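You operate a simulated robot arm through the tools that you are given. There is no shell and no other tool. Be economical: measure what you need, move in short steps, check, and stop when the job is done.

You run a simulated robot arm. Do the job below in one go: nothing can be reset, and whatever is moved stays where it is left.

Task
Strip the old joint out of the clamp block.
Fine: clamp ring back to LOOSE first; nut on the long grey mat, small ring in the small black tray, pipe back in the wide plywood rack.

Only the result counts: the job must be done as asked and must still hold three seconds after the hand-in. Knocking over, shifting, dropping, spilling or breaking anything else fails it.

Robot
A 7-joint arm with a two-finger parallel gripper, fixed in place. Base frame: the origin is at the foot of the arm, x ahead of it, y to its left, z up; the work surface is at about z = 0.004. Units: m, rad, N and s.
With the tool pointing down near the work surface it reaches from about 0.24 to 0.62 m from the base axis. Its first joint turns from -1.152 to 1.152 rad. Payload 2.6 kg.
The tool frame sits at the grasp point between the pads (the TCP): z along the fingers, y along the line on which they close. The tips reach 0.03 m beyond it. The gripper opens to 0.094 m. The fingers are 0.028 m wide and 0.01 m thick; the gripper's body (0.05 by 0.096 m) begins 0.055 m behind the TCP.
Orientation is told as [roll, pitch, yaw] about the base's x, y, z axes, in that order, counted from this pose: with the fingers straight down and closing along the base's y, the tool's x points along the base's -x, its y along +y and its z along -z.

Tools
- The arm moves only by the tool nudge_tool. Its argument "motion" is one flat list of numbers, 7 for each row, row after row: the shift along the tool's x, y, z in m, then the turn, a rotation vector about the tool's x, y, z in rad, then the gripper command, from -1 (fully open) to 1 (shut), values between in proportion. In form: [dx, dy, dz, ax, ay, az, jaw, dx, dy, dz, ax, ay, az, jaw, ...]. A call has 1 to 20 rows; each row is the pose to reach, as a shift and turn from the pose commanded when the call began, along the tool's axes at that moment. Rows are played at 5 a second. More than 0.05 m and 0.15 rad between two rows, or a gripper value outside its range, and nothing of the call is played. Where a pose cannot be reached the arm comes as near as it can. A force on the tool above 50 N (or 10 N above the force at the start of the call, whichever is more), or a blocked arm, ends the call early, and 0.2 s more pass. The fingers move at their own pace (about 0.072 m/s each) and stop on an object; they squeeze with about 25 N. The grip force told is the motor's: it shows also when the fingers shut on nothing. Time passes only in rows, and 0.2 s behind the last, so rows that repeat a pose let the fingers close. It gives the time, the measured TCP pose, the force on the tool (base axes), the opening and the grip force at its end, in the units of the frame above (readings bear some noise).
- Cameras (640 x 400 px; columns grow to the right, rows downward): "scene" is fixed at [0.0322, 0.4316, 0.5617]; the picture's right is [-0.78, -0.62, 0.00], its down [-0.36, 0.46, -0.81] and it looks along [0.50, -0.64, -0.58] (base axes); focal length 375 px, centre (320, 200). "wrist" rides on the gripper at [-0.037, 0, -0.058] in the tool frame; the picture's right is [0.00, -1.00, 0.00], its down [0.97, 0.00, -0.24] and it looks along [0.24, 0.00, 0.97] (tool axes); focal length 218 px, centre (320, 200).
- capture(camera): a new picture of that camera. No time passes.
- probe_pixels(camera, pixels): for up to 12 pixels [column, row] of the newest picture of that camera ("zoom" is the newest enlarged one), the place [x, y, z] in the base frame of the surface seen there, good to about 0.002 m. No time passes.
- inspect(camera, box): a new picture of the part [left, top, right, bottom] of that camera's present view, enlarged. No time passes.
- close_job(): hands the job in; it is judged then, once.

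Work in short steps. Measure before you move; look again where a grasp or a placing could have gone wrong, and mend it. You have 80 turns and 38 pictures in all, those below and enlarged ones among them. Open the gripper and draw the arm clear of the work before you hand the job in, unless the task says otherwise; then end with one line.

The tools are called after "Emit:" as a command line: name --argument value ..., lists and objects as JSON in quotes. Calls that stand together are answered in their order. nudge_tool: Moves the arm, as the interface text tells. Its arguments: {"type":"object","properties":{"motion":{"type":"array","items":{"type":"number"}}},"required":["motion"]} The other tools are called the same way: capture (camera) takes a picture; probe_pixels (camera, pixels) gives the place of the surface under pixels of a picture; inspect (camera, box) takes an enlarged picture of a part of a camera's view; close_job () hands the job in.

At the start:

```text
t: 0.0
position: [0.4263, -0.0222, 0.2492]
tcp_rot: [-0.001, -0.001, 0.0]
ft_force: [0.3, 0.4, -0.4]
finger_gap: 0.0941
grip_force: 0.0
```

scene: 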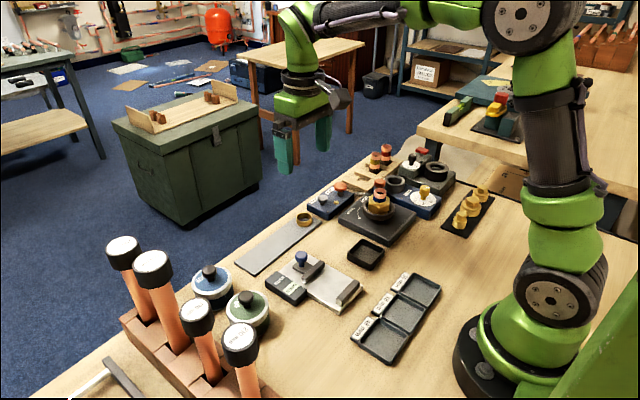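
wrist: 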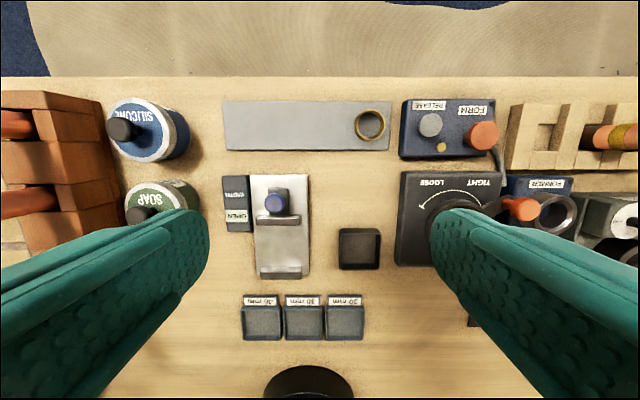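

The clamp block shows near (378,210) in the scene picture; I enlarge it to see the joint, the ring and the rack.

Emit:
inspect --camera "scene" --box '[300, 130, 500, 255]'

Emit:
inspect --camera "wrist" --box '[380, 80, 640, 280]'

```text
3.20 times, centred on (400, 192) of scene
```

zoom: 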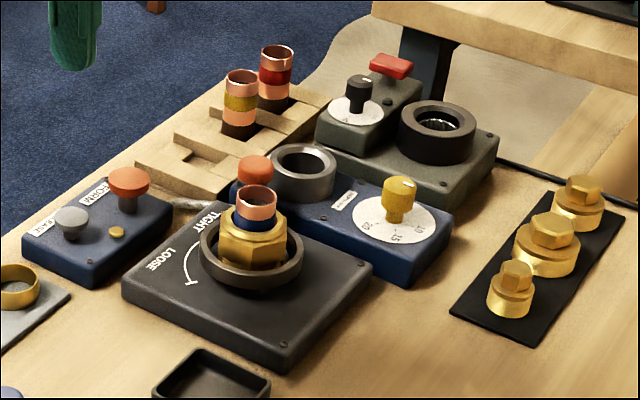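

```text
2.00 times, centred on (510, 180) of wrist
```

zoom: 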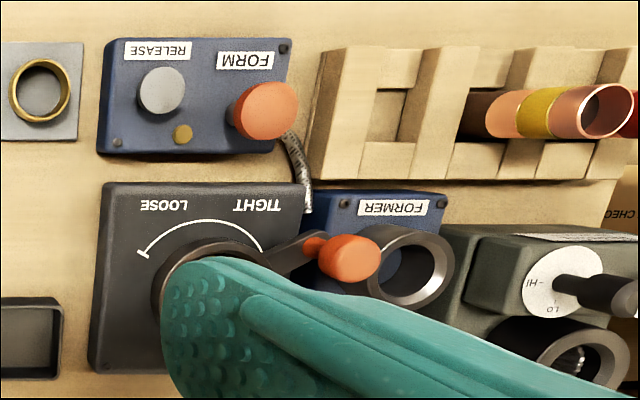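

I probe the main points: the block, nut, pipe top (377,187), ring knob, mat, tray, rack.

Emit:
probe_pixels --camera "scene" --pixels '[[380, 191], [379, 207], [391, 205], [379, 184], [365, 254], [305, 219], [268, 250], [360, 176], [374, 162], [386, 153], [395, 238], [350, 210]]'

Emit:
probe_pixels --camera "wrist" --pixels '[[522, 208], [361, 249], [370, 122], [240, 125], [532, 125], [575, 125], [402, 174], [402, 262], [290, 110], [230, 147], [385, 147], [620, 138]]'

```text
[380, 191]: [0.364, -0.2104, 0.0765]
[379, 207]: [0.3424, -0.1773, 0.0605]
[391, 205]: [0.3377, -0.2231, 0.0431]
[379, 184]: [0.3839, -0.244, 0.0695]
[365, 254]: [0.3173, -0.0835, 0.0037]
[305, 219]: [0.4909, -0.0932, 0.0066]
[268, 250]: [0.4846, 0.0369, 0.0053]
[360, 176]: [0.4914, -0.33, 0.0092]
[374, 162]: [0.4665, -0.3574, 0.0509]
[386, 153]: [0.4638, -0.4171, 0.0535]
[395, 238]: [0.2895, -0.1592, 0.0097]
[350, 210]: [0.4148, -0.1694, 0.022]
```

```text
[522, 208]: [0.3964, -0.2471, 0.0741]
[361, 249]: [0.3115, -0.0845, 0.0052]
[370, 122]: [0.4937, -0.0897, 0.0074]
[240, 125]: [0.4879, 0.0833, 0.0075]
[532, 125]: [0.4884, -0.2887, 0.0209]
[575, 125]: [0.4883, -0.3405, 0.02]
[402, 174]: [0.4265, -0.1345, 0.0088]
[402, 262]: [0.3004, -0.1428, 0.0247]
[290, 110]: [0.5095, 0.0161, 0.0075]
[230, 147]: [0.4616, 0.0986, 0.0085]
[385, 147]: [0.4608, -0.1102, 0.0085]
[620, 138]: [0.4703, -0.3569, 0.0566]
```

Next I bring the arm above the clamp block at (0.36,-0.20) and look straight down.

Emit:
nudge_tool --motion '[0.01, -0.045, 0, 0, 0, 0, -1, 0.02, -0.09, 0, 0, 0, 0, -1, 0.03, -0.135, 0, 0, 0, 0, -1, 0.04, -0.178, 0, 0, 0, 0, -1, 0.04, -0.178, 0, 0, 0, 0, -1]'

Emit:
capture --camera "wrist"

```text
t: 1.2
position: [0.3866, -0.1994, 0.2498]
tcp_rot: [0.0, -0.002, -0.001]
ft_force: [0.6, 0.1, 0.0]
finger_gap: 0.0942
grip_force: 0.0
```

```text
33 pictures are left
```

wrist: 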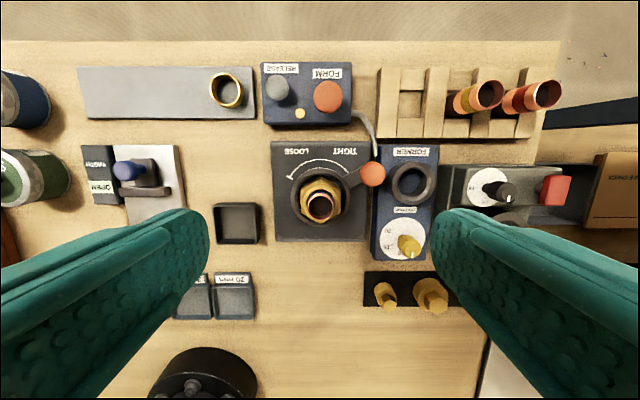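

The block is now in clear view; I enlarge the block and the rack.

Emit:
inspect --camera "wrist" --box '[260, 130, 400, 250]'

Emit:
probe_pixels --camera "wrist" --pixels '[[320, 206], [320, 183], [305, 200], [336, 190], [372, 174], [352, 182], [320, 172], [278, 234], [364, 147], [410, 103], [238, 225], [400, 133]]'

Emit:
inspect --camera "wrist" --box '[365, 50, 565, 150]'

Emit:
probe_pixels --camera "wrist" --pixels '[[410, 85], [410, 75], [410, 125], [392, 103], [430, 103], [410, 92], [410, 113], [478, 105], [490, 84], [455, 75], [460, 103], [505, 133]]'

```text
3.33 times, centred on (330, 190) of wrist
```

zoom: 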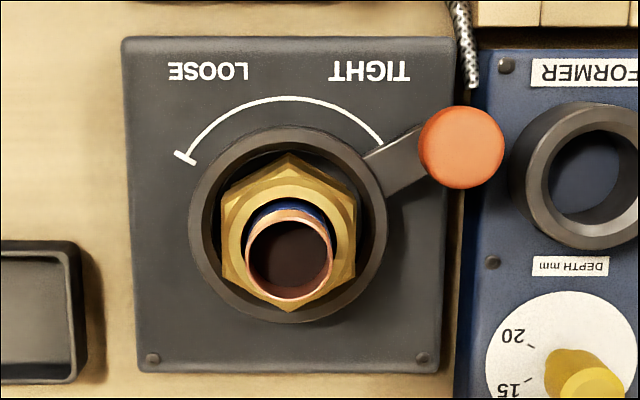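

```text
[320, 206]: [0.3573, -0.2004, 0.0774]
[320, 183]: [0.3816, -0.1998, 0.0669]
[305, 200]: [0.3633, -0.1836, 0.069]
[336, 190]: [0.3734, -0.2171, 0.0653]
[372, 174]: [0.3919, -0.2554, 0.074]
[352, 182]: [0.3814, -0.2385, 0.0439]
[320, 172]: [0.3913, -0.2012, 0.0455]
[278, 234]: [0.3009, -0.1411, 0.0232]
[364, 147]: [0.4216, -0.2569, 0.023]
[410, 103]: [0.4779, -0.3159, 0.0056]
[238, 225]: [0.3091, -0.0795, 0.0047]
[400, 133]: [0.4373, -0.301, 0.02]
```

```text
3.20 times, centred on (465, 100) of wrist
```

zoom: 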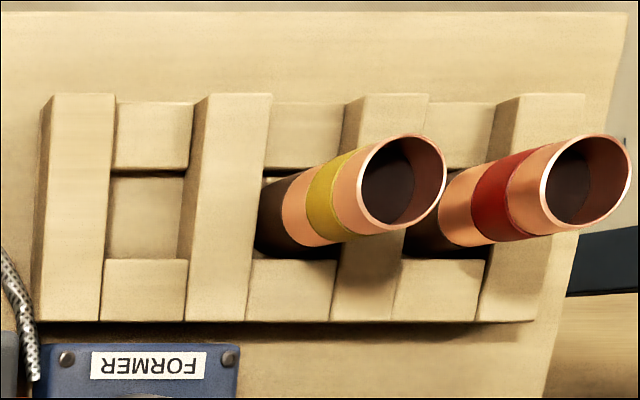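

```text
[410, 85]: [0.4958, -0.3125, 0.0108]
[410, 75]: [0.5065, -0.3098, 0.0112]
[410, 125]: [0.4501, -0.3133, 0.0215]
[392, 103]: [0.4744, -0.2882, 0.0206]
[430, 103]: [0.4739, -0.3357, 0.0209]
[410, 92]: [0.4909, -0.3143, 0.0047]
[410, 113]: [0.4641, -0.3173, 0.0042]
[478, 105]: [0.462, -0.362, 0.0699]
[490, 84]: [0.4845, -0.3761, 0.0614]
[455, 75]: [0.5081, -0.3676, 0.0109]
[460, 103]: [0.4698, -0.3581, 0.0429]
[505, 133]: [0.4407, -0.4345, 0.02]
```

The ring's pivot works out at about (0.362,-0.200), the lever knob at (0.392,-0.255), top z 0.074, and LOOSE lies about 123° counter-clockwise. I check heights of the neighbours of the knob before descending.

Emit:
probe_pixels --camera "wrist" --pixels '[[391, 186], [411, 168], [428, 185], [404, 240], [362, 176], [382, 176], [372, 164], [372, 184], [327, 97], [328, 205], [311, 205], [320, 217]]'

Emit:
nudge_tool --motion '[-0.001, -0.012, 0.01, 0, 0, 0.14, -1, -0.002, -0.024, 0.02, 0, 0, 0.28, -1, -0.003, -0.036, 0.03, 0, 0, 0.42, -1, -0.004, -0.048, 0.04, 0, 0, 0.56, -1, -0.0054, -0.056, 0.05, 0, 0, 0.7, -0.5, -0.0054, -0.056, 0.07, 0, 0, 0.84, -0.2, -0.0054, -0.056, 0.09, 0, 0, 0.98, 0, -0.0054, -0.056, 0.1, 0, 0, 1.065, 0, -0.0054, -0.056, 0.1, 0, 0, 1.065, 0]'

Emit:
capture --camera "wrist"

```text
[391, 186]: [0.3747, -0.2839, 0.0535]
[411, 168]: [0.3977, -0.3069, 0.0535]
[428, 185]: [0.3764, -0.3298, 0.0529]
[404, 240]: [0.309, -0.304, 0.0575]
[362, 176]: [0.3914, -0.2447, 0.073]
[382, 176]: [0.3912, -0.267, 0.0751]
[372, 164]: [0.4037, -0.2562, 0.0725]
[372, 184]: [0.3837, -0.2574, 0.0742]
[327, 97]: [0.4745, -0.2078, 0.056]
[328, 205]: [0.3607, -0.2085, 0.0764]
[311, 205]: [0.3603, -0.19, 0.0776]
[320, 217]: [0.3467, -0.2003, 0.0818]
```

```text
t: 3.2
position: [0.3921, -0.2551, 0.1508]
tcp_rot: [0.0, 0.0, -1.065]
ft_force: [-0.3, 0.5, -0.6]
finger_gap: 0.0467
grip_force: 0.1
```

```text
30 pictures are left
```

wrist: 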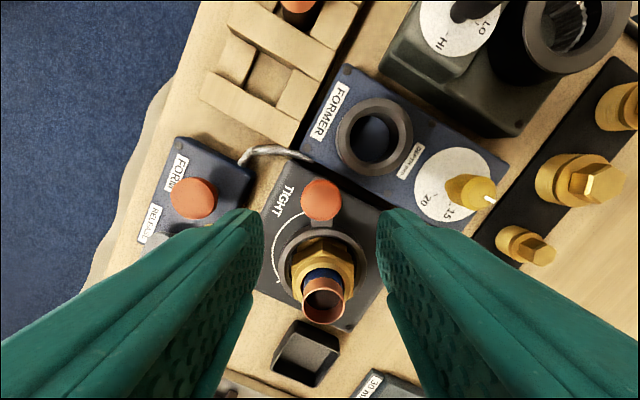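

The knob (320,200) is centred between the fingers. I go down to z≈0.085 (tips just above the former's 0.0535 top) and close on it.

Emit:
nudge_tool --motion '[0, 0, 0.03, 0, 0, 0, 0, 0, 0, 0.055, 0, 0, 0, 0, 0, 0, 0.066, 0, 0, 0, 0, 0, 0, 0.066, 0, 0, 0, 0, 0, 0, 0.066, 0, 0, 0, 1, 0, 0, 0.066, 0, 0, 0, 1, 0, 0, 0.066, 0, 0, 0, 1]'

```text
t: 4.8
position: [0.3922, -0.2544, 0.0839]
tcp_rot: [-0.001, -0.003, -1.064]
ft_force: [2.1, -2.8, -6.2]
finger_gap: 0.0262
grip_force: 44.7
```

Gripped on the knob (gap 0.026). Now the first half of the arc around the pivot, turning the tool with the lever.

Emit:
nudge_tool --motion '[0.00056, 0.00831, 0, 0, 0, -0.134, 1, 0.00222, 0.01647, 0, 0, 0, -0.268, 1, 0.00496, 0.02434, 0, 0, 0, -0.402, 1, 0.00872, 0.03177, 0, 0, 0, -0.536, 1, 0.01345, 0.03863, 0, 0, 0, -0.67, 1, 0.01904, 0.04479, 0, 0, 0, -0.804, 1, 0.02541, 0.05016, 0, 0, 0, -0.938, 1, 0.03244, 0.05462, 0, 0, 0, -1.072, 1]'

```text
t: 6.6
position: [0.4254, -0.2019, 0.0835]
tcp_rot: [-0.001, -0.003, 0.011]
ft_force: [15.2, 1.4, -1.5]
finger_gap: 0.0265
grip_force: 45.2
```

Lever is halfway with modest 15 N radial load; I continue with the second half, easing 1 mm outward.

Emit:
nudge_tool --motion '[-0.0006, 0.00831, 0, 0, 0, -0.134, 1, 0.0009, 0.01647, 0, 0, 0, -0.268, 1, 0.00366, 0.02434, 0, 0, 0, -0.402, 1, 0.00742, 0.03177, 0, 0, 0, -0.536, 1, 0.01215, 0.03863, 0, 0, 0, -0.67, 1, 0.01774, 0.04479, 0, 0, 0, -0.804, 1, 0.02411, 0.05016, 0, 0, 0, -0.938, 1, 0.03114, 0.05462, 0, 0, 0, -1.072, 1]'

Emit:
capture --camera "wrist"

```text
t: 8.4
position: [0.3944, -0.1453, 0.0844]
tcp_rot: [-0.002, -0.002, 1.081]
ft_force: [7.6, 15.7, 14.6]
finger_gap: 0.0262
grip_force: 44.8
```

```text
29 pictures are left
```

wrist: 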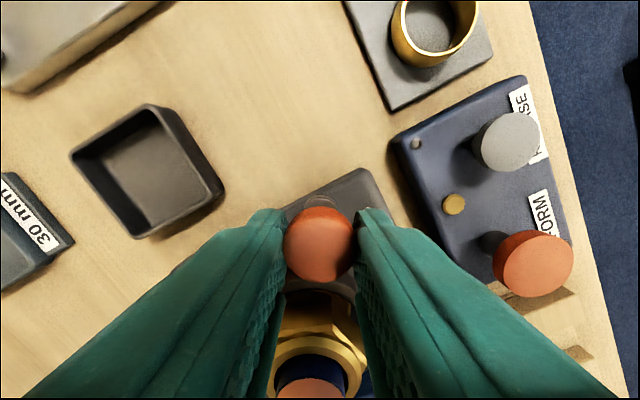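

Lever stands at about 60°; the load is only radial, so I turn a bit more (0.1 rad) toward the stop.

Emit:
nudge_tool --motion '[-0.0008, 0.0031, 0, 0, 0, -0.05, 1, -0.0005, 0.0062, 0, 0, 0, -0.1, 1, -0.0005, 0.0062, 0, 0, 0, -0.1, 1]'

```text
t: 9.3
position: [0.3923, -0.1447, 0.0828]
tcp_rot: [-0.018, 0.002, 1.186]
ft_force: [5.5, -1.1, -4.5]
finger_gap: 0.0263
grip_force: 45.2
stopped in row 3: the force on the tool passed its limit (the readings are from after the stop); the commanded pose is now the measured one
```

It hit the stop, so the ring is at its LOOSE end. I open and rise straight up, then look.

Emit:
nudge_tool --motion '[0, 0, 0, 0, 0, 0, 0, 0, 0, 0, 0, 0, 0, 0, 0, 0, 0, 0, 0, 0, 0, 0, 0, -0.04, 0, 0, 0, 0, 0, 0, -0.08, 0, 0, 0, 0, 0, 0, -0.12, 0, 0, 0, 0]'

Emit:
capture --camera "wrist"

Emit:
inspect --camera "scene" --box '[320, 150, 448, 230]'

```text
t: 10.7
position: [0.3895, -0.142, 0.2057]
tcp_rot: [-0.015, 0.0, 1.187]
ft_force: [-0.1, -0.3, -0.3]
finger_gap: 0.047
grip_force: 0.1
```

```text
28 pictures are left
```

wrist: 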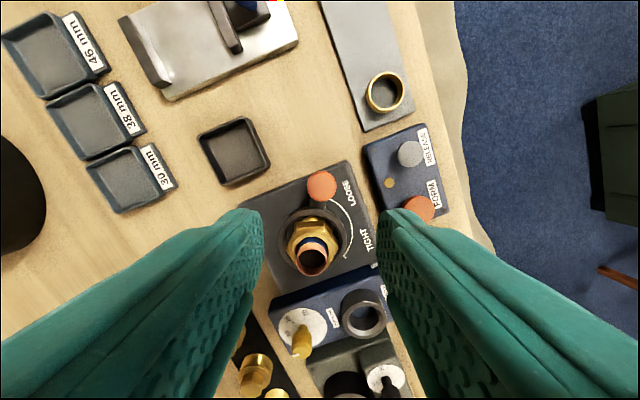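

```text
5.00 times, centred on (384, 190) of scene
```

zoom: 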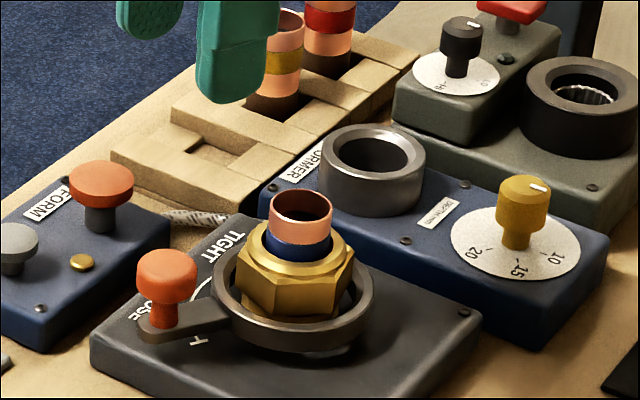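

The lever is at LOOSE, and the pipe (blue band) with the hex nut is free-standing in the ring. I level the tool, then turn to yaw 0 above the nut at (0.362,-0.200), whose flats face ±y.

Emit:
nudge_tool --motion '[0, 0, 0, -0.0056, -0.0139, 0, -0.3]'

Emit:
nudge_tool --motion '[0.007, 0.0005, 0, 0, 0, 0.14, -0.3, 0.014, 0.001, 0, 0, 0, 0.28, -0.3, 0.021, 0.0015, 0, 0, 0, 0.42, -0.3, 0.028, 0.002, 0, 0, 0, 0.56, -0.3, 0.035, 0.0025, 0, 0, 0, 0.7, -0.3, 0.042, 0.003, 0, 0, 0, 0.84, -0.3, 0.049, 0.0035, 0, 0, 0, 0.98, -0.3, 0.058, 0.0038, 0, 0, 0, 1.1, -0.3, 0.0641, 0.0038, 0, 0, 0, 1.187, -0.3, 0.0641, 0.0038, 0, 0, 0, 1.187, -0.3]'

Emit:
capture --camera "wrist"

```text
t: 11.1
position: [0.39, -0.1428, 0.2049]
tcp_rot: [-0.01, -0.013, 1.188]
ft_force: [0.6, -0.1, -0.8]
finger_gap: 0.061
grip_force: 0.0
```

```text
t: 13.3
position: [0.362, -0.2019, 0.2033]
tcp_rot: [0.01, -0.014, -0.001]
ft_force: [0.5, 0.2, -0.8]
finger_gap: 0.0613
grip_force: 0.1
```

```text
26 pictures are left
```

wrist: 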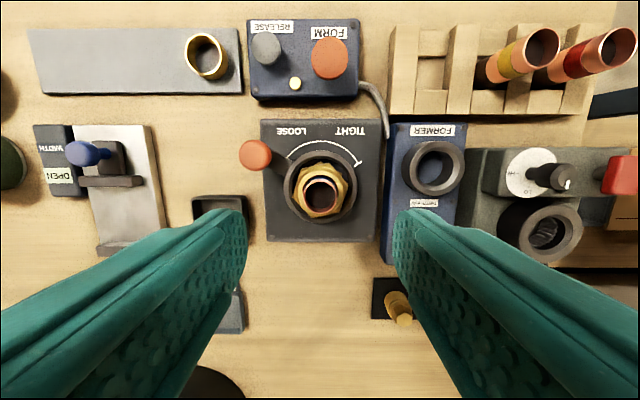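

Small tilt (0.010,-0.014) remains; I level it and enlarge the nut.

Emit:
nudge_tool --motion '[0, 0, 0, 0.01, 0.014, 0, -0.3, 0, 0, 0, 0.01, 0.014, 0, -0.3]'

Emit:
inspect --camera "wrist" --box '[272, 140, 368, 230]'

Emit:
probe_pixels --camera "zoom" --pixels '[[230, 200], [410, 200], [320, 120], [250, 160], [390, 160], [320, 300], [320, 260], [280, 220], [360, 220], [200, 200], [440, 200], [320, 200]]'

```text
t: 13.9
position: [0.3619, -0.2019, 0.2024]
tcp_rot: [0.0, 0.001, 0.001]
ft_force: [0.6, 0.8, -0.2]
finger_gap: 0.0613
grip_force: 0.0
```

```text
4.44 times, centred on (320, 185) of wrist
```

zoom: 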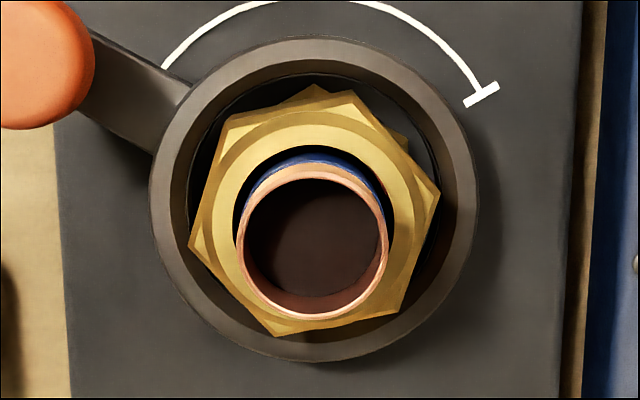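

```text
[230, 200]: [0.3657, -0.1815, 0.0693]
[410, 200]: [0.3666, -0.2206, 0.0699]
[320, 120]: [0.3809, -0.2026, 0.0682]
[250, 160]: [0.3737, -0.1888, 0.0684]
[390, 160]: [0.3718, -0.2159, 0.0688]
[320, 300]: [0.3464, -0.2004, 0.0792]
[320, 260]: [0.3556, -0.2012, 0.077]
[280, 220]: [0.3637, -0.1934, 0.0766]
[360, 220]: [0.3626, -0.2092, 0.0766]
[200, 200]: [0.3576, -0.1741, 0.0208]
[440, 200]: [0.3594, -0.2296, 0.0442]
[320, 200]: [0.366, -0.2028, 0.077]
```

The nut turned a bit; its flats are now ~15° off (normals near yaw -0.27), centre (0.361,-0.200), top z 0.068. I line up, go down to tips just above the ring (TCP z 0.078) and close on the nut.

Emit:
nudge_tool --motion '[0.0009, 0.0019, 0.03, 0, 0, 0.135, -0.3, 0.0009, 0.0019, 0.07, 0, 0, 0.27, -0.3, 0.0009, 0.0019, 0.105, 0, 0, 0.27, -0.3, 0.0009, 0.0019, 0.124, 0, 0, 0.27, -0.3, 0.0009, 0.0019, 0.124, 0, 0, 0.27, -0.3, 0.0009, 0.0019, 0.124, 0, 0, 0.27, 0.5, 0.0009, 0.0019, 0.124, 0, 0, 0.27, 1, 0.0009, 0.0019, 0.124, 0, 0, 0.27, 1]'

Emit:
capture --camera "wrist"

```text
t: 15.7
position: [0.3602, -0.1978, 0.0806]
tcp_rot: [0.0, 0.0, -0.27]
ft_force: [1.0, -0.7, -0.2]
finger_gap: 0.0482
grip_force: 24.4
```

```text
24 pictures are left
```

wrist: 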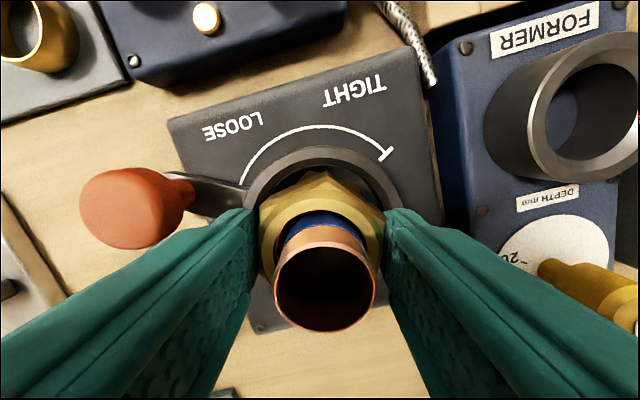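

Gap reads 0.048, and I wait a moment to see whether it settles, then enlarge.

Emit:
nudge_tool --motion '[0, 0, 0, 0, 0, 0, 1, 0, 0, 0, 0, 0, 0, 1]'

Emit:
inspect --camera "wrist" --box '[220, 140, 420, 270]'

```text
t: 16.3
position: [0.3604, -0.2004, 0.0793]
tcp_rot: [0.0, 0.001, -0.269]
ft_force: [0.1, 0.3, 0.2]
finger_gap: 0.0482
grip_force: 24.6
```

```text
3.08 times, centred on (320, 205) of wrist
```

zoom: 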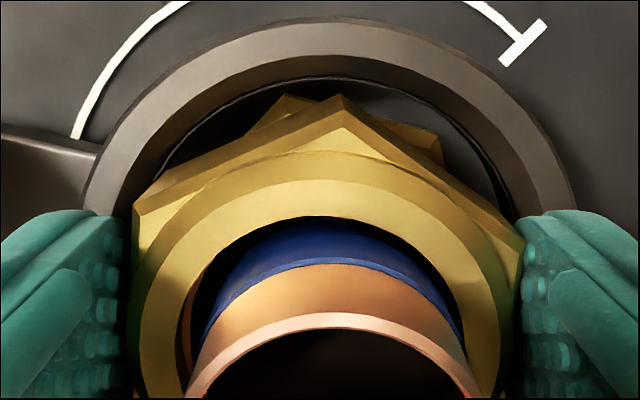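

Fingers sit flat on the nut's sides. I lift gently 10 mm and read the force.

Emit:
nudge_tool --motion '[0, 0, -0.003, 0, 0, 0, 1, 0, 0, -0.006, 0, 0, 0, 1, 0, 0, -0.01, 0, 0, 0, 1]'

Emit:
inspect --camera "scene" --box '[320, 150, 448, 230]'

```text
t: 17.1
position: [0.3615, -0.1995, 0.0887]
tcp_rot: [0.001, 0.0, -0.271]
ft_force: [-0.6, -0.3, -0.8]
finger_gap: 0.0482
grip_force: 24.7
```

```text
5.00 times, centred on (384, 190) of scene
```

zoom: 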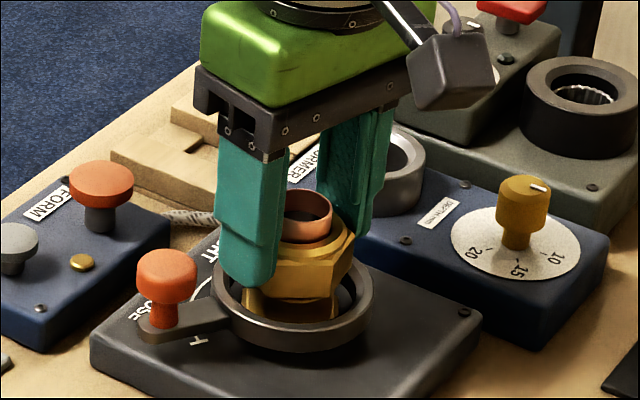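

The nut rises freely with the pipe and lower body staying. I raise it another 0.09 straight up.

Emit:
nudge_tool --motion '[0, 0, -0.01, 0, 0, 0, 1, 0, 0, -0.02, 0, 0, 0, 1, 0, 0, -0.03, 0, 0, 0, 1, 0, 0, -0.045, 0, 0, 0, 1, 0, 0, -0.06, 0, 0, 0, 1, 0, 0, -0.075, 0, 0, 0, 1, 0, 0, -0.09, 0, 0, 0, 1]'

Emit:
inspect --camera "scene" --box '[300, 110, 460, 230]'

```text
t: 18.7
position: [0.3604, -0.2009, 0.1788]
tcp_rot: [0.001, 0.0, -0.267]
ft_force: [-0.1, 1.0, 0.0]
finger_gap: 0.0486
grip_force: 25.3
```

```text
3.33 times, centred on (380, 170) of scene
```

zoom: 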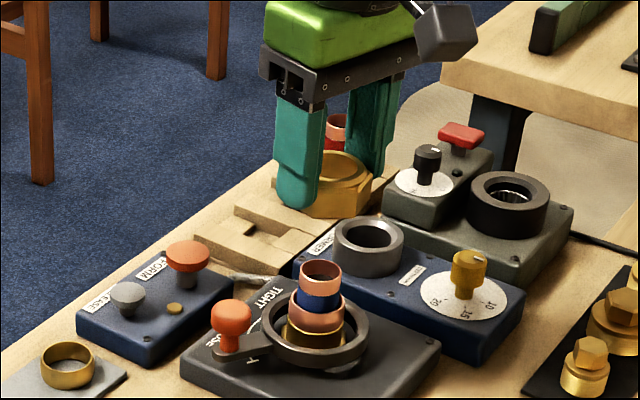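

The nut is out; the copper small ring sits on the pipe below. I probe the nut's lower edge and then carry it above the mat at (0.487, 0.02).

Emit:
probe_pixels --camera "zoom" --pixels '[[330, 214], [345, 200], [345, 190], [340, 157], [320, 265], [320, 312], [318, 334], [315, 345], [300, 335], [370, 205]]'

Emit:
nudge_tool --motion '[-0.0106, 0.0411, 0, 0, 0, -0.045, 1, -0.0212, 0.0822, 0, 0, 0, -0.09, 1, -0.0318, 0.1233, 0, 0, 0, -0.134, 1, -0.0424, 0.1644, 0, 0, 0, -0.18, 1, -0.053, 0.2055, 0, 0, 0, -0.225, 1, -0.0636, 0.2465, 0, 0, 0, -0.268, 1, -0.0636, 0.2465, 0, 0, 0, -0.268, 1]'

Emit:
capture --camera "scene"

```text
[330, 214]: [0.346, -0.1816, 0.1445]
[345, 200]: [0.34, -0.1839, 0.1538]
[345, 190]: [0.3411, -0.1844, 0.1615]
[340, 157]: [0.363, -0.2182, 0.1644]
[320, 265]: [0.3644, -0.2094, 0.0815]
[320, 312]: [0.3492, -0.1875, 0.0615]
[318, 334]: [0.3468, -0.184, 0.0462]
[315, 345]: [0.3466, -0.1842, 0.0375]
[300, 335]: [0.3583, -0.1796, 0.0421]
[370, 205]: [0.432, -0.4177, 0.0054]
```

```text
t: 20.3
position: [0.4882, 0.0197, 0.1802]
tcp_rot: [-0.003, -0.002, -0.002]
ft_force: [0.0, -0.2, -1.5]
finger_gap: 0.0484
grip_force: 25.2
```

```text
20 pictures are left
```

scene: 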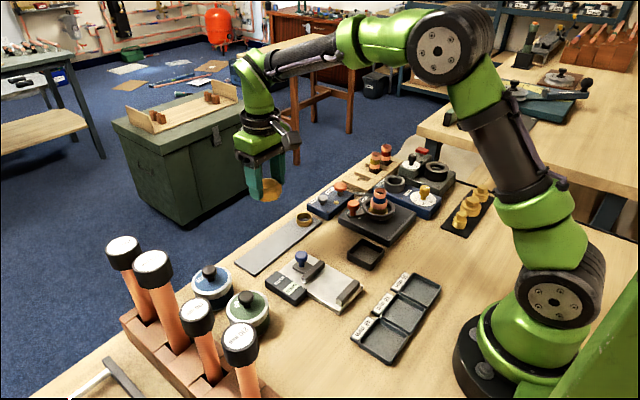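

Nut's bottom lies about 0.036 below the TCP. I descend to z 0.047, then feel the last millimetres.

Emit:
nudge_tool --motion '[0, 0, 0.04, 0, 0, 0, 1, 0, 0, 0.08, 0, 0, 0, 1, 0, 0, 0.115, 0, 0, 0, 1, 0, 0, 0.133, 0, 0, 0, 1, 0, 0, 0.133, 0, 0, 0, 1]'

Emit:
inspect --camera "scene" --box '[220, 180, 340, 280]'

```text
t: 21.5
position: [0.4888, 0.0199, 0.0466]
tcp_rot: [0.0, 0.0, -0.001]
ft_force: [-0.2, 0.6, -1.4]
finger_gap: 0.0483
grip_force: 24.8
```

```text
4.00 times, centred on (280, 230) of scene
```

zoom: 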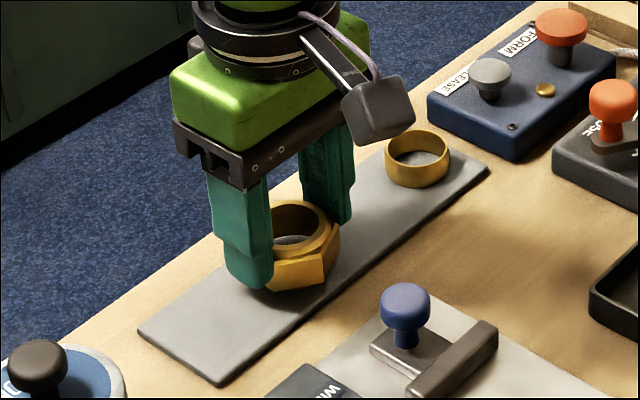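

Nearly touching; I step down a millimetre a row.

Emit:
nudge_tool --motion '[0, 0, 0.001, 0, 0, 0, 1, 0, 0, 0.002, 0, 0, 0, 1, 0, 0, 0.003, 0, 0, 0, 1]'

```text
t: 22.3
position: [0.4888, 0.0202, 0.044]
tcp_rot: [-0.002, -0.002, -0.001]
ft_force: [-2.3, -0.2, 4.5]
finger_gap: 0.0481
grip_force: 25.2
```

Contact (4.5 N). I open the fingers and rise.

Emit:
nudge_tool --motion '[0, 0, 0, 0, 0, 0, 0.2, 0, 0, 0, 0, 0, 0, -0.3, 0, 0, 0, 0, 0, 0, -0.3, 0, 0, -0.03, 0, 0, 0, -0.3, 0, 0, -0.07, 0, 0, 0, -0.3, 0, 0, -0.11, 0, 0, 0, -0.3, 0, 0, -0.14, 0, 0, 0, -0.3]'

Emit:
capture --camera "wrist"

```text
t: 23.9
position: [0.4904, 0.021, 0.1839]
tcp_rot: [-0.001, -0.001, -0.002]
ft_force: [-0.3, -1.3, 0.1]
finger_gap: 0.0609
grip_force: 0.0
```

```text
18 pictures are left
```

wrist: 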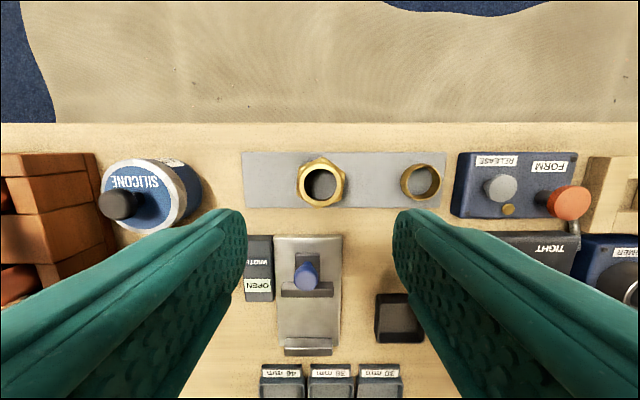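

The nut rests on the mat at (320,183). I return above the clamp at (0.361,-0.200) to look at the small ring.

Emit:
nudge_tool --motion '[0.0216, -0.0368, 0, 0, 0, 0, -0.3, 0.0431, -0.0737, 0, 0, 0, 0, -0.3, 0.0647, -0.1105, 0, 0, 0, 0, -0.3, 0.0863, -0.1473, 0, 0, 0, 0, -0.3, 0.1078, -0.1842, 0, 0, 0, 0, -0.3, 0.1294, -0.221, 0, 0, 0, 0, -0.3, 0.1294, -0.221, 0, 0, 0, 0, -0.3]'

Emit:
inspect --camera "wrist" --box '[272, 140, 368, 230]'

Emit:
inspect --camera "scene" --box '[340, 170, 420, 220]'

Emit:
probe_pixels --camera "zoom" --pixels '[[320, 190], [320, 240], [320, 260], [320, 280], [320, 300], [270, 250], [360, 250], [320, 160], [300, 245], [340, 245]]'

```text
t: 25.5
position: [0.3583, -0.1978, 0.1824]
tcp_rot: [0.001, 0.0, -0.002]
ft_force: [-0.6, -0.2, -0.8]
finger_gap: 0.0612
grip_force: 0.1
```

```text
4.44 times, centred on (320, 185) of wrist
```

zoom: 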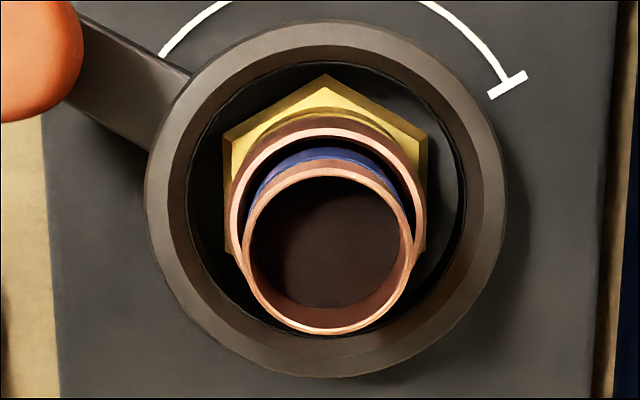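

```text
8.00 times, centred on (380, 195) of scene
```

zoom: 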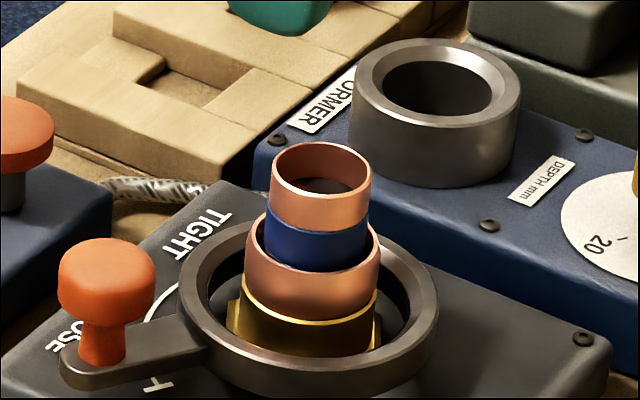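

```text
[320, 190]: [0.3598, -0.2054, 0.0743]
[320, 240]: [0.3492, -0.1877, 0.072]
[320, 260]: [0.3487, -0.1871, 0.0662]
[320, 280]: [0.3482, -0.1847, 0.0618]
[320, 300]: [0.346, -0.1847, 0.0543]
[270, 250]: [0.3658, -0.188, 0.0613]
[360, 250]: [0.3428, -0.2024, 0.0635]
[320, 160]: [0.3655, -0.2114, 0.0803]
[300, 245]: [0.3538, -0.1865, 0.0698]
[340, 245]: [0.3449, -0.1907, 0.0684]
```

The small copper ring spans z≈0.049–0.063 around the pipe, centred near (0.360,-0.1995), resting on a gold sleeve. I descend to TCP z 0.082 so the tips stay above that sleeve, and close.

Emit:
nudge_tool --motion '[0, 0, 0.04, 0, 0, 0, -0.3, 0, 0, 0.075, 0, 0, 0, -0.3, 0, 0, 0.095, 0, 0, 0, -0.3, 0, 0, 0.101, 0, 0, 0, -0.3, 0, 0, 0.101, 0, 0, 0, 0, 0, 0, 0.101, 0, 0, 0, 0.3, 0, 0, 0.101, 0, 0, 0, 1, 0, 0, 0.101, 0, 0, 0, 1]'

Emit:
inspect --camera "scene" --box '[340, 170, 420, 220]'

```text
t: 27.3
position: [0.3597, -0.1992, 0.0831]
tcp_rot: [0.001, -0.002, -0.003]
ft_force: [-0.7, -1.0, 2.9]
finger_gap: 0.0366
grip_force: 24.5
```

```text
8.00 times, centred on (380, 195) of scene
```

zoom: 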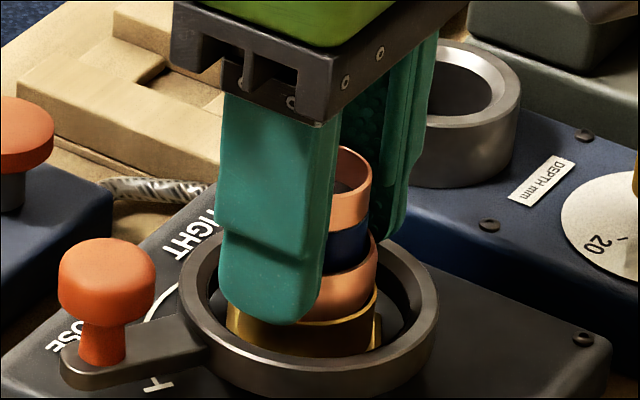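

Gripped at 0.0366, which matches the ring. I lift gently 0.02 first and check.

Emit:
nudge_tool --motion '[0, 0, -0.004, 0, 0, 0, 1, 0, 0, -0.008, 0, 0, 0, 1, 0, 0, -0.014, 0, 0, 0, 1, 0, 0, -0.02, 0, 0, 0, 1]'

Emit:
inspect --camera "scene" --box '[340, 160, 420, 220]'

```text
t: 28.3
position: [0.3588, -0.2006, 0.1019]
tcp_rot: [0.001, 0.0, -0.001]
ft_force: [-0.3, -0.2, 0.0]
finger_gap: 0.0368
grip_force: 24.9
```

```text
6.67 times, centred on (380, 190) of scene
```

zoom: 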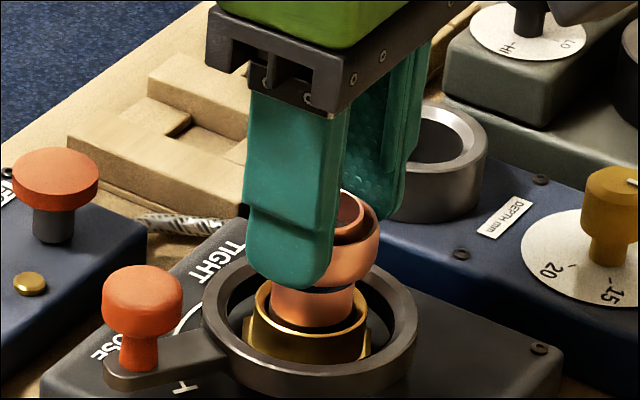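

The ring slides up cleanly off the pipe. I lift it further and view the small tray on the way.

Emit:
nudge_tool --motion '[0, 0, -0.03, 0, 0, 0, 1, 0, 0, -0.06, 0, 0, 0, 1, 0, 0, -0.09, 0, 0, 0, 1, 0.015, 0.04, -0.09, 0, 0, 0, 1, 0.015, 0.08, -0.09, 0, 0, 0, 1, 0.015, 0.119, -0.09, 0, 0, 0, 1, 0.015, 0.119, -0.09, 0, 0, 0, 1]'

Emit:
capture --camera "wrist"

Emit:
inspect --camera "scene" --box '[330, 195, 410, 285]'

```text
t: 29.9
position: [0.3449, -0.0799, 0.1921]
tcp_rot: [-0.001, 0.0, -0.002]
ft_force: [0.1, 0.7, 0.2]
finger_gap: 0.0369
grip_force: 24.8
```

```text
13 pictures are left
```

wrist: 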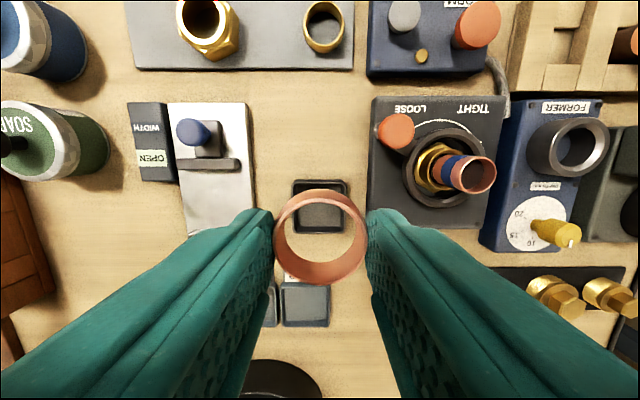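

```text
4.44 times, centred on (370, 240) of scene
```

zoom: 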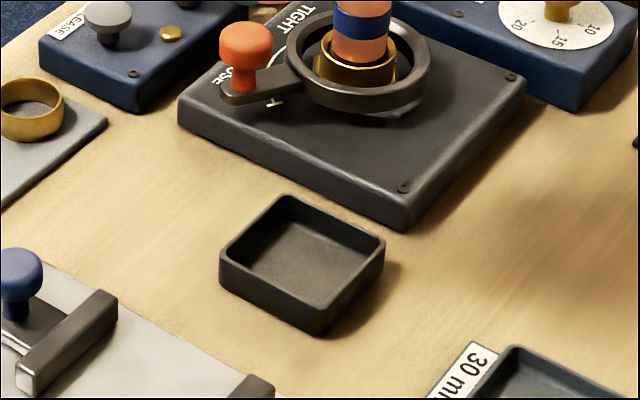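

I probe the rim corners and floor of the small black tray in the enlarged picture.

Emit:
probe_pixels --camera "zoom" --pixels '[[287, 198], [381, 241], [317, 312], [223, 260], [300, 255], [338, 220], [350, 276], [270, 286], [255, 228], [290, 230], [300, 215], [330, 262]]'

```text
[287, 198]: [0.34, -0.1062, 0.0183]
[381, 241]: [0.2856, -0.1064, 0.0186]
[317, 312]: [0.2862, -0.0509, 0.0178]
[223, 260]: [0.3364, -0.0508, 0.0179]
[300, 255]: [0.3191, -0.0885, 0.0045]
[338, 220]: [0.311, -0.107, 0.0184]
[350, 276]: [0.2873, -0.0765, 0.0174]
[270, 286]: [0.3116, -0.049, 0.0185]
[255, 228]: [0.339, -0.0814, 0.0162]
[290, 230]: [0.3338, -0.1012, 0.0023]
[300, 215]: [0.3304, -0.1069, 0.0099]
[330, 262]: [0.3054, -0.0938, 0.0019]
```

Tray centre is (0.313,-0.078), rim z 0.018, inner width ~0.05, so the fingers cannot enter beside the ring. I lower the ring until the tips are just above the rim (TCP 0.051) and check before releasing.

Emit:
nudge_tool --motion '[0.032, 0.0025, 0, 0, 0, 0, 1, 0.032, 0.0025, 0.04, 0, 0, 0, 1, 0.032, 0.0025, 0.08, 0, 0, 0, 1, 0.032, 0.0025, 0.12, 0, 0, 0, 1, 0.032, 0.0025, 0.14, 0, 0, 0, 1, 0.032, 0.0025, 0.14, 0, 0, 0, 1]'

Emit:
inspect --camera "scene" --box '[330, 195, 410, 285]'

```text
t: 31.3
position: [0.3105, -0.0776, 0.0527]
tcp_rot: [-0.001, 0.0, 0.0]
ft_force: [0.1, -0.1, -1.1]
finger_gap: 0.0368
grip_force: 25.2
```

```text
4.44 times, centred on (370, 240) of scene
```

zoom: 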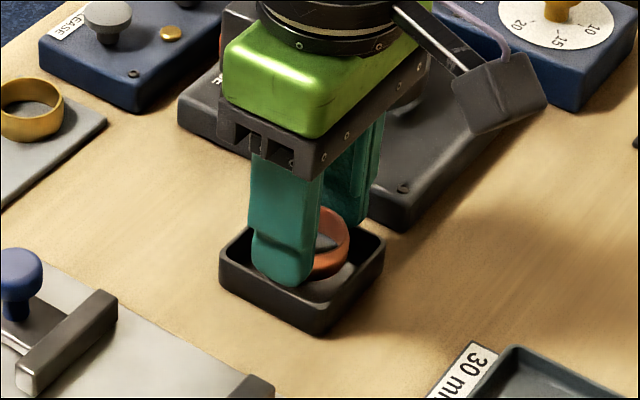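

The ring hangs centred over the tray. I open slightly, then rise.

Emit:
nudge_tool --motion '[0, 0, 0.001, 0, 0, 0, 1, 0, 0, 0.001, 0, 0, 0, 0, 0, 0, 0.001, 0, 0, 0, -0.1, 0, 0, 0.001, 0, 0, 0, -0.1, 0, 0, -0.04, 0, 0, 0, -0.1, 0, 0, -0.09, 0, 0, 0, -0.1, 0, 0, -0.13, 0, 0, 0, -0.1]'

Emit:
inspect --camera "scene" --box '[330, 165, 430, 285]'

```text
t: 32.9
position: [0.3099, -0.0786, 0.1804]
tcp_rot: [0.001, 0.0, -0.002]
ft_force: [0.4, 0.1, -0.8]
finger_gap: 0.0518
grip_force: 0.1
```

```text
3.33 times, centred on (380, 225) of scene
```

zoom: 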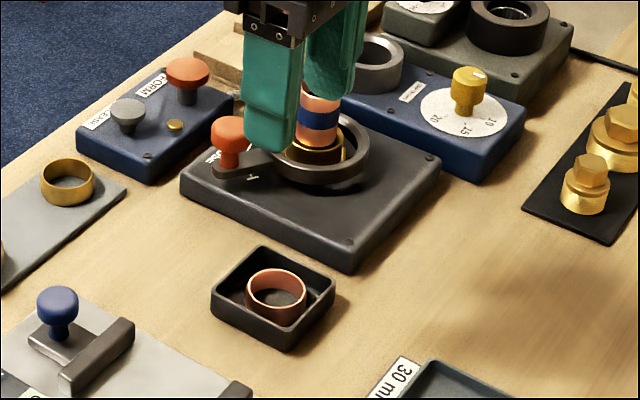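

The ring lies in the black tray. I now move over the pipe at (0.360,-0.200), turning to yaw -90° so the fingers will close along x in the rack slot.

Emit:
nudge_tool --motion '[-0.0043, -0.0111, 0, 0, 0, 0.143, -0.1, -0.0085, -0.0222, 0, 0, 0, 0.286, -0.1, -0.0128, -0.0333, 0, 0, 0, 0.429, -0.1, -0.0171, -0.0444, 0, 0, 0, 0.571, -0.1, -0.0214, -0.0555, 0, 0, 0, 0.714, -0.1, -0.0256, -0.0665, 0, 0, 0, 0.857, -0.1, -0.03, -0.0776, 0, 0, 0, 1.0, -0.1, -0.034, -0.0887, 0, 0, 0, 1.143, -0.1, -0.0385, -0.1, 0, 0, 0, 1.285, -0.1, -0.043, -0.111, 0, 0, 0, 1.428, -0.1, -0.047, -0.122, 0, 0, 0, 1.571, -0.1, -0.047, -0.122, 0, 0, 0, 1.571, -0.1]'

Emit:
capture --camera "wrist"

```text
t: 35.5
position: [0.3576, -0.2001, 0.1824]
tcp_rot: [0.001, -0.002, -1.574]
ft_force: [0.3, 0.4, 0.3]
finger_gap: 0.0519
grip_force: 0.1
```

```text
9 pictures are left
```

wrist: 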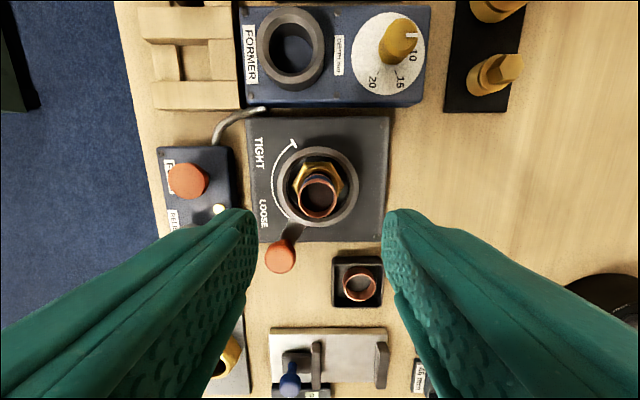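

The pipe (317,195) is centred between the fingers. I descend to z 0.082, and close.

Emit:
nudge_tool --motion '[0, 0.0015, 0.04, 0, 0, 0, -0.1, 0, 0.0015, 0.08, 0, 0, 0, -0.1, 0, 0.0015, 0.1, 0, 0, 0, -0.1, 0, 0.0015, 0.1, 0, 0, 0, -0.1, 0, 0.0015, 0.1, 0, 0, 0, 0.5, 0, 0.0015, 0.1, 0, 0, 0, 1, 0, 0.0015, 0.1, 0, 0, 0, 1]'

Emit:
nudge_tool --motion '[0, 0, -0.004, 0, 0, 0, 1, 0, 0, -0.008, 0, 0, 0, 1, 0, 0, -0.014, 0, 0, 0, 1, 0, 0, -0.024, 0, 0, 0, 1, 0, 0, -0.04, 0, 0, 0, 1, 0, 0, -0.06, 0, 0, 0, 1, 0, 0, -0.08, 0, 0, 0, 1, 0, 0, -0.08, 0, 0, 0, 1]'

Emit:
inspect --camera "scene" --box '[310, 120, 430, 220]'

```text
t: 37.1
position: [0.3584, -0.2018, 0.0803]
tcp_rot: [0.0, 0.0, -1.573]
ft_force: [1.3, -0.2, 0.7]
finger_gap: 0.0265
grip_force: 24.8
```

```text
t: 38.9
position: [0.3587, -0.2004, 0.1617]
tcp_rot: [0.0, -0.001, -1.573]
ft_force: [0.3, -1.5, -0.7]
finger_gap: 0.0266
grip_force: 25.0
```

```text
4.00 times, centred on (370, 170) of scene
```

zoom: 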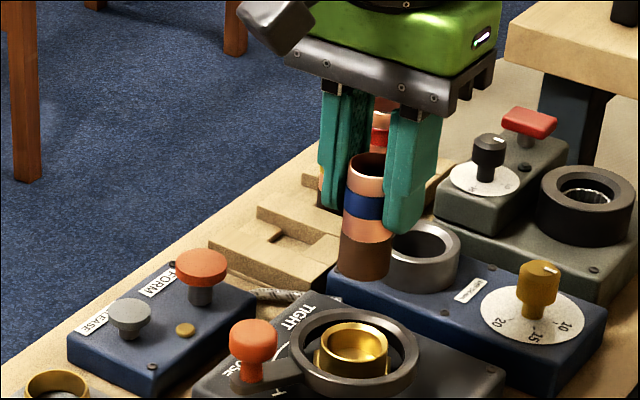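

The pipe is out. I probe its bottom and top edges to get the offset from the TCP.

Emit:
probe_pixels --camera "zoom" --pixels '[[362, 272], [362, 265], [364, 235], [366, 183], [372, 152], [355, 230], [272, 234], [255, 228], [300, 245], [310, 185]]'

```text
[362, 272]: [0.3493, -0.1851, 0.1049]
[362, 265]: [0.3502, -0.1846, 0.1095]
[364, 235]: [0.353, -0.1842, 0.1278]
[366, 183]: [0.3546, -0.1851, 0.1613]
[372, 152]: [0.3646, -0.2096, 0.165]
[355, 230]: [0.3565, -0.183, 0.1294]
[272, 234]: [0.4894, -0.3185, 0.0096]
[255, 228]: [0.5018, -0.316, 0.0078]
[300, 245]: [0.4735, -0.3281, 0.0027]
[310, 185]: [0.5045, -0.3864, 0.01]
```

Pipe bottom is 0.061 below the TCP and hangs vertical. The empty slot's centre works out at (0.474,-0.313), 0.034 square; I carry the pipe above it and check.

Emit:
nudge_tool --motion '[-0.028, 0.0285, 0, 0, 0, 0, 1, -0.056, 0.057, 0, 0, 0, 0, 1, -0.085, 0.0855, 0, 0, 0, 0, 1, -0.113, 0.114, 0, 0, 0, 0, 1, -0.113, 0.114, 0.03, 0, 0, 0, 1, -0.113, 0.114, 0.05, 0, 0, 0, 1, -0.113, 0.114, 0.05, 0, 0, 0, 1]'

Emit:
capture --camera "wrist"

Emit:
inspect --camera "scene" --box '[320, 120, 420, 200]'

```text
t: 40.5
position: [0.4734, -0.3141, 0.1105]
tcp_rot: [0.001, 0.0, -1.573]
ft_force: [0.1, -0.4, -0.7]
finger_gap: 0.0265
grip_force: 24.9
```

```text
7 pictures are left
```

wrist: 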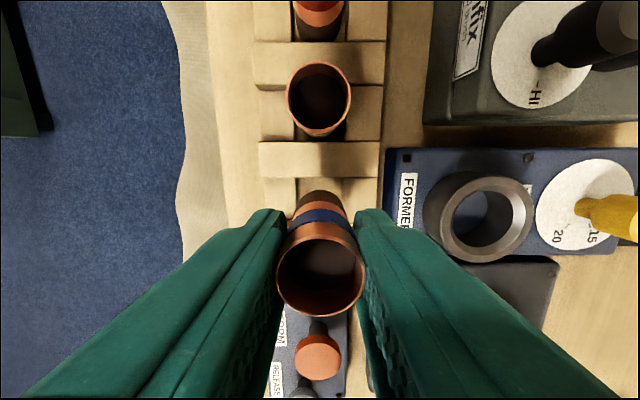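

```text
5.00 times, centred on (370, 160) of scene
```

zoom: 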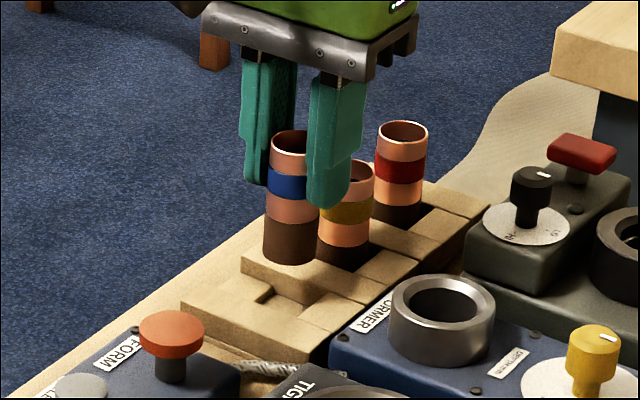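

x is centred (slot 299–340, pipe 320) and the bar edge at row 177 gives y≈-0.3305, so the pipe clears it. I lower to just above the floor.

Emit:
nudge_tool --motion '[0, 0, 0.015, 0, 0, 0, 1, 0, 0, 0.025, 0, 0, 0, 1, 0, 0, 0.033, 0, 0, 0, 1, 0, 0, 0.039, 0, 0, 0, 1, 0, 0, 0.042, 0, 0, 0, 1, 0, 0, 0.044, 0, 0, 0, 1]'

Emit:
inspect --camera "scene" --box '[320, 120, 420, 200]'

```text
t: 41.9
position: [0.4732, -0.3147, 0.0703]
tcp_rot: [0.004, -0.004, -1.574]
ft_force: [-0.3, 2.1, 15.0]
finger_gap: 0.0265
grip_force: 24.7
```

```text
5.00 times, centred on (370, 160) of scene
```

zoom: 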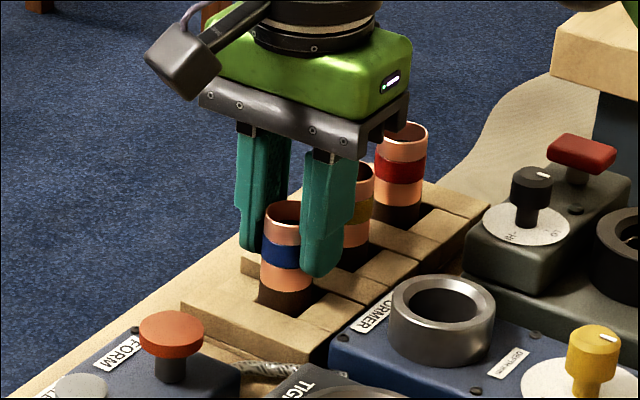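

15 N of contact at z 0.070; I probe whether the pipe stands on the floor or on the low crosspiece.

Emit:
probe_pixels --camera "zoom" --pixels '[[281, 222], [282, 240], [281, 290], [284, 302], [282, 308], [290, 204], [350, 232], [362, 168], [352, 262], [260, 290], [300, 310], [400, 160]]'

```text
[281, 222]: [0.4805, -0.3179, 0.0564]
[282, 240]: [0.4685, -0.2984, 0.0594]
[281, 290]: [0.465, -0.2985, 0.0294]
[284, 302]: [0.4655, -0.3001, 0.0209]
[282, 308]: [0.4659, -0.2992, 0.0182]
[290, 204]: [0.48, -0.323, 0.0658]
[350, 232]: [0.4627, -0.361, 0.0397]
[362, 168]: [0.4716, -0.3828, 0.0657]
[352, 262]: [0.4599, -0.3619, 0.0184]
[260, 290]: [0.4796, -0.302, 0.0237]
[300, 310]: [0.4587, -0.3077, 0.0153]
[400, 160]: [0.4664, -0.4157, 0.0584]
```

Pipe's sides are inside the slot (clear of crosspieces by ~4 mm) and its top matches the neighbours' height (~0.070), so it stands on the floor. I ease off 2 mm, open and rise.

Emit:
nudge_tool --motion '[0, 0, -0.002, 0, 0, 0, 1, 0, 0, -0.002, 0, 0, 0, 0.3, 0, 0, -0.002, 0, 0, 0, 0, 0, 0, -0.002, 0, 0, 0, 0, 0, 0, -0.03, 0, 0, 0, 0, 0, 0, -0.07, 0, 0, 0, 0, 0, 0, -0.11, 0, 0, 0, 0]'

Emit:
inspect --camera "scene" --box '[320, 120, 420, 200]'

Emit:
capture --camera "wrist"

```text
t: 43.5
position: [0.474, -0.3144, 0.1764]
tcp_rot: [-0.001, -0.001, -1.572]
ft_force: [-0.6, -0.1, -0.6]
finger_gap: 0.0473
grip_force: 0.0
```

```text
5.00 times, centred on (370, 160) of scene
```

zoom: 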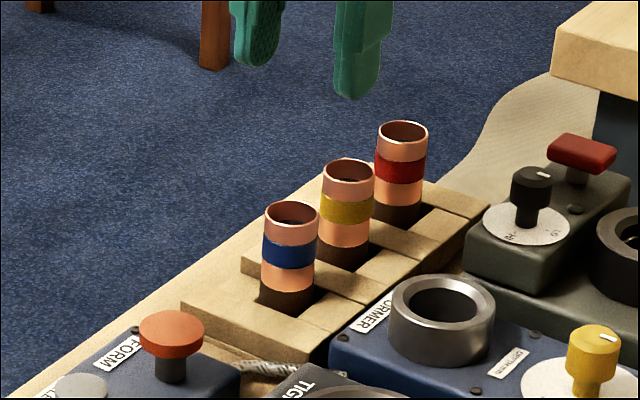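

```text
3 pictures are left
```

wrist: 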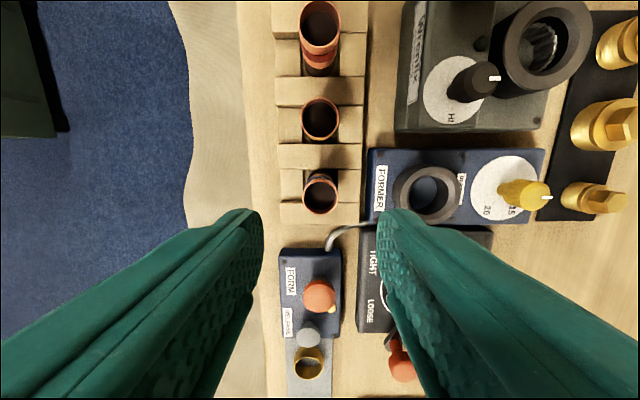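

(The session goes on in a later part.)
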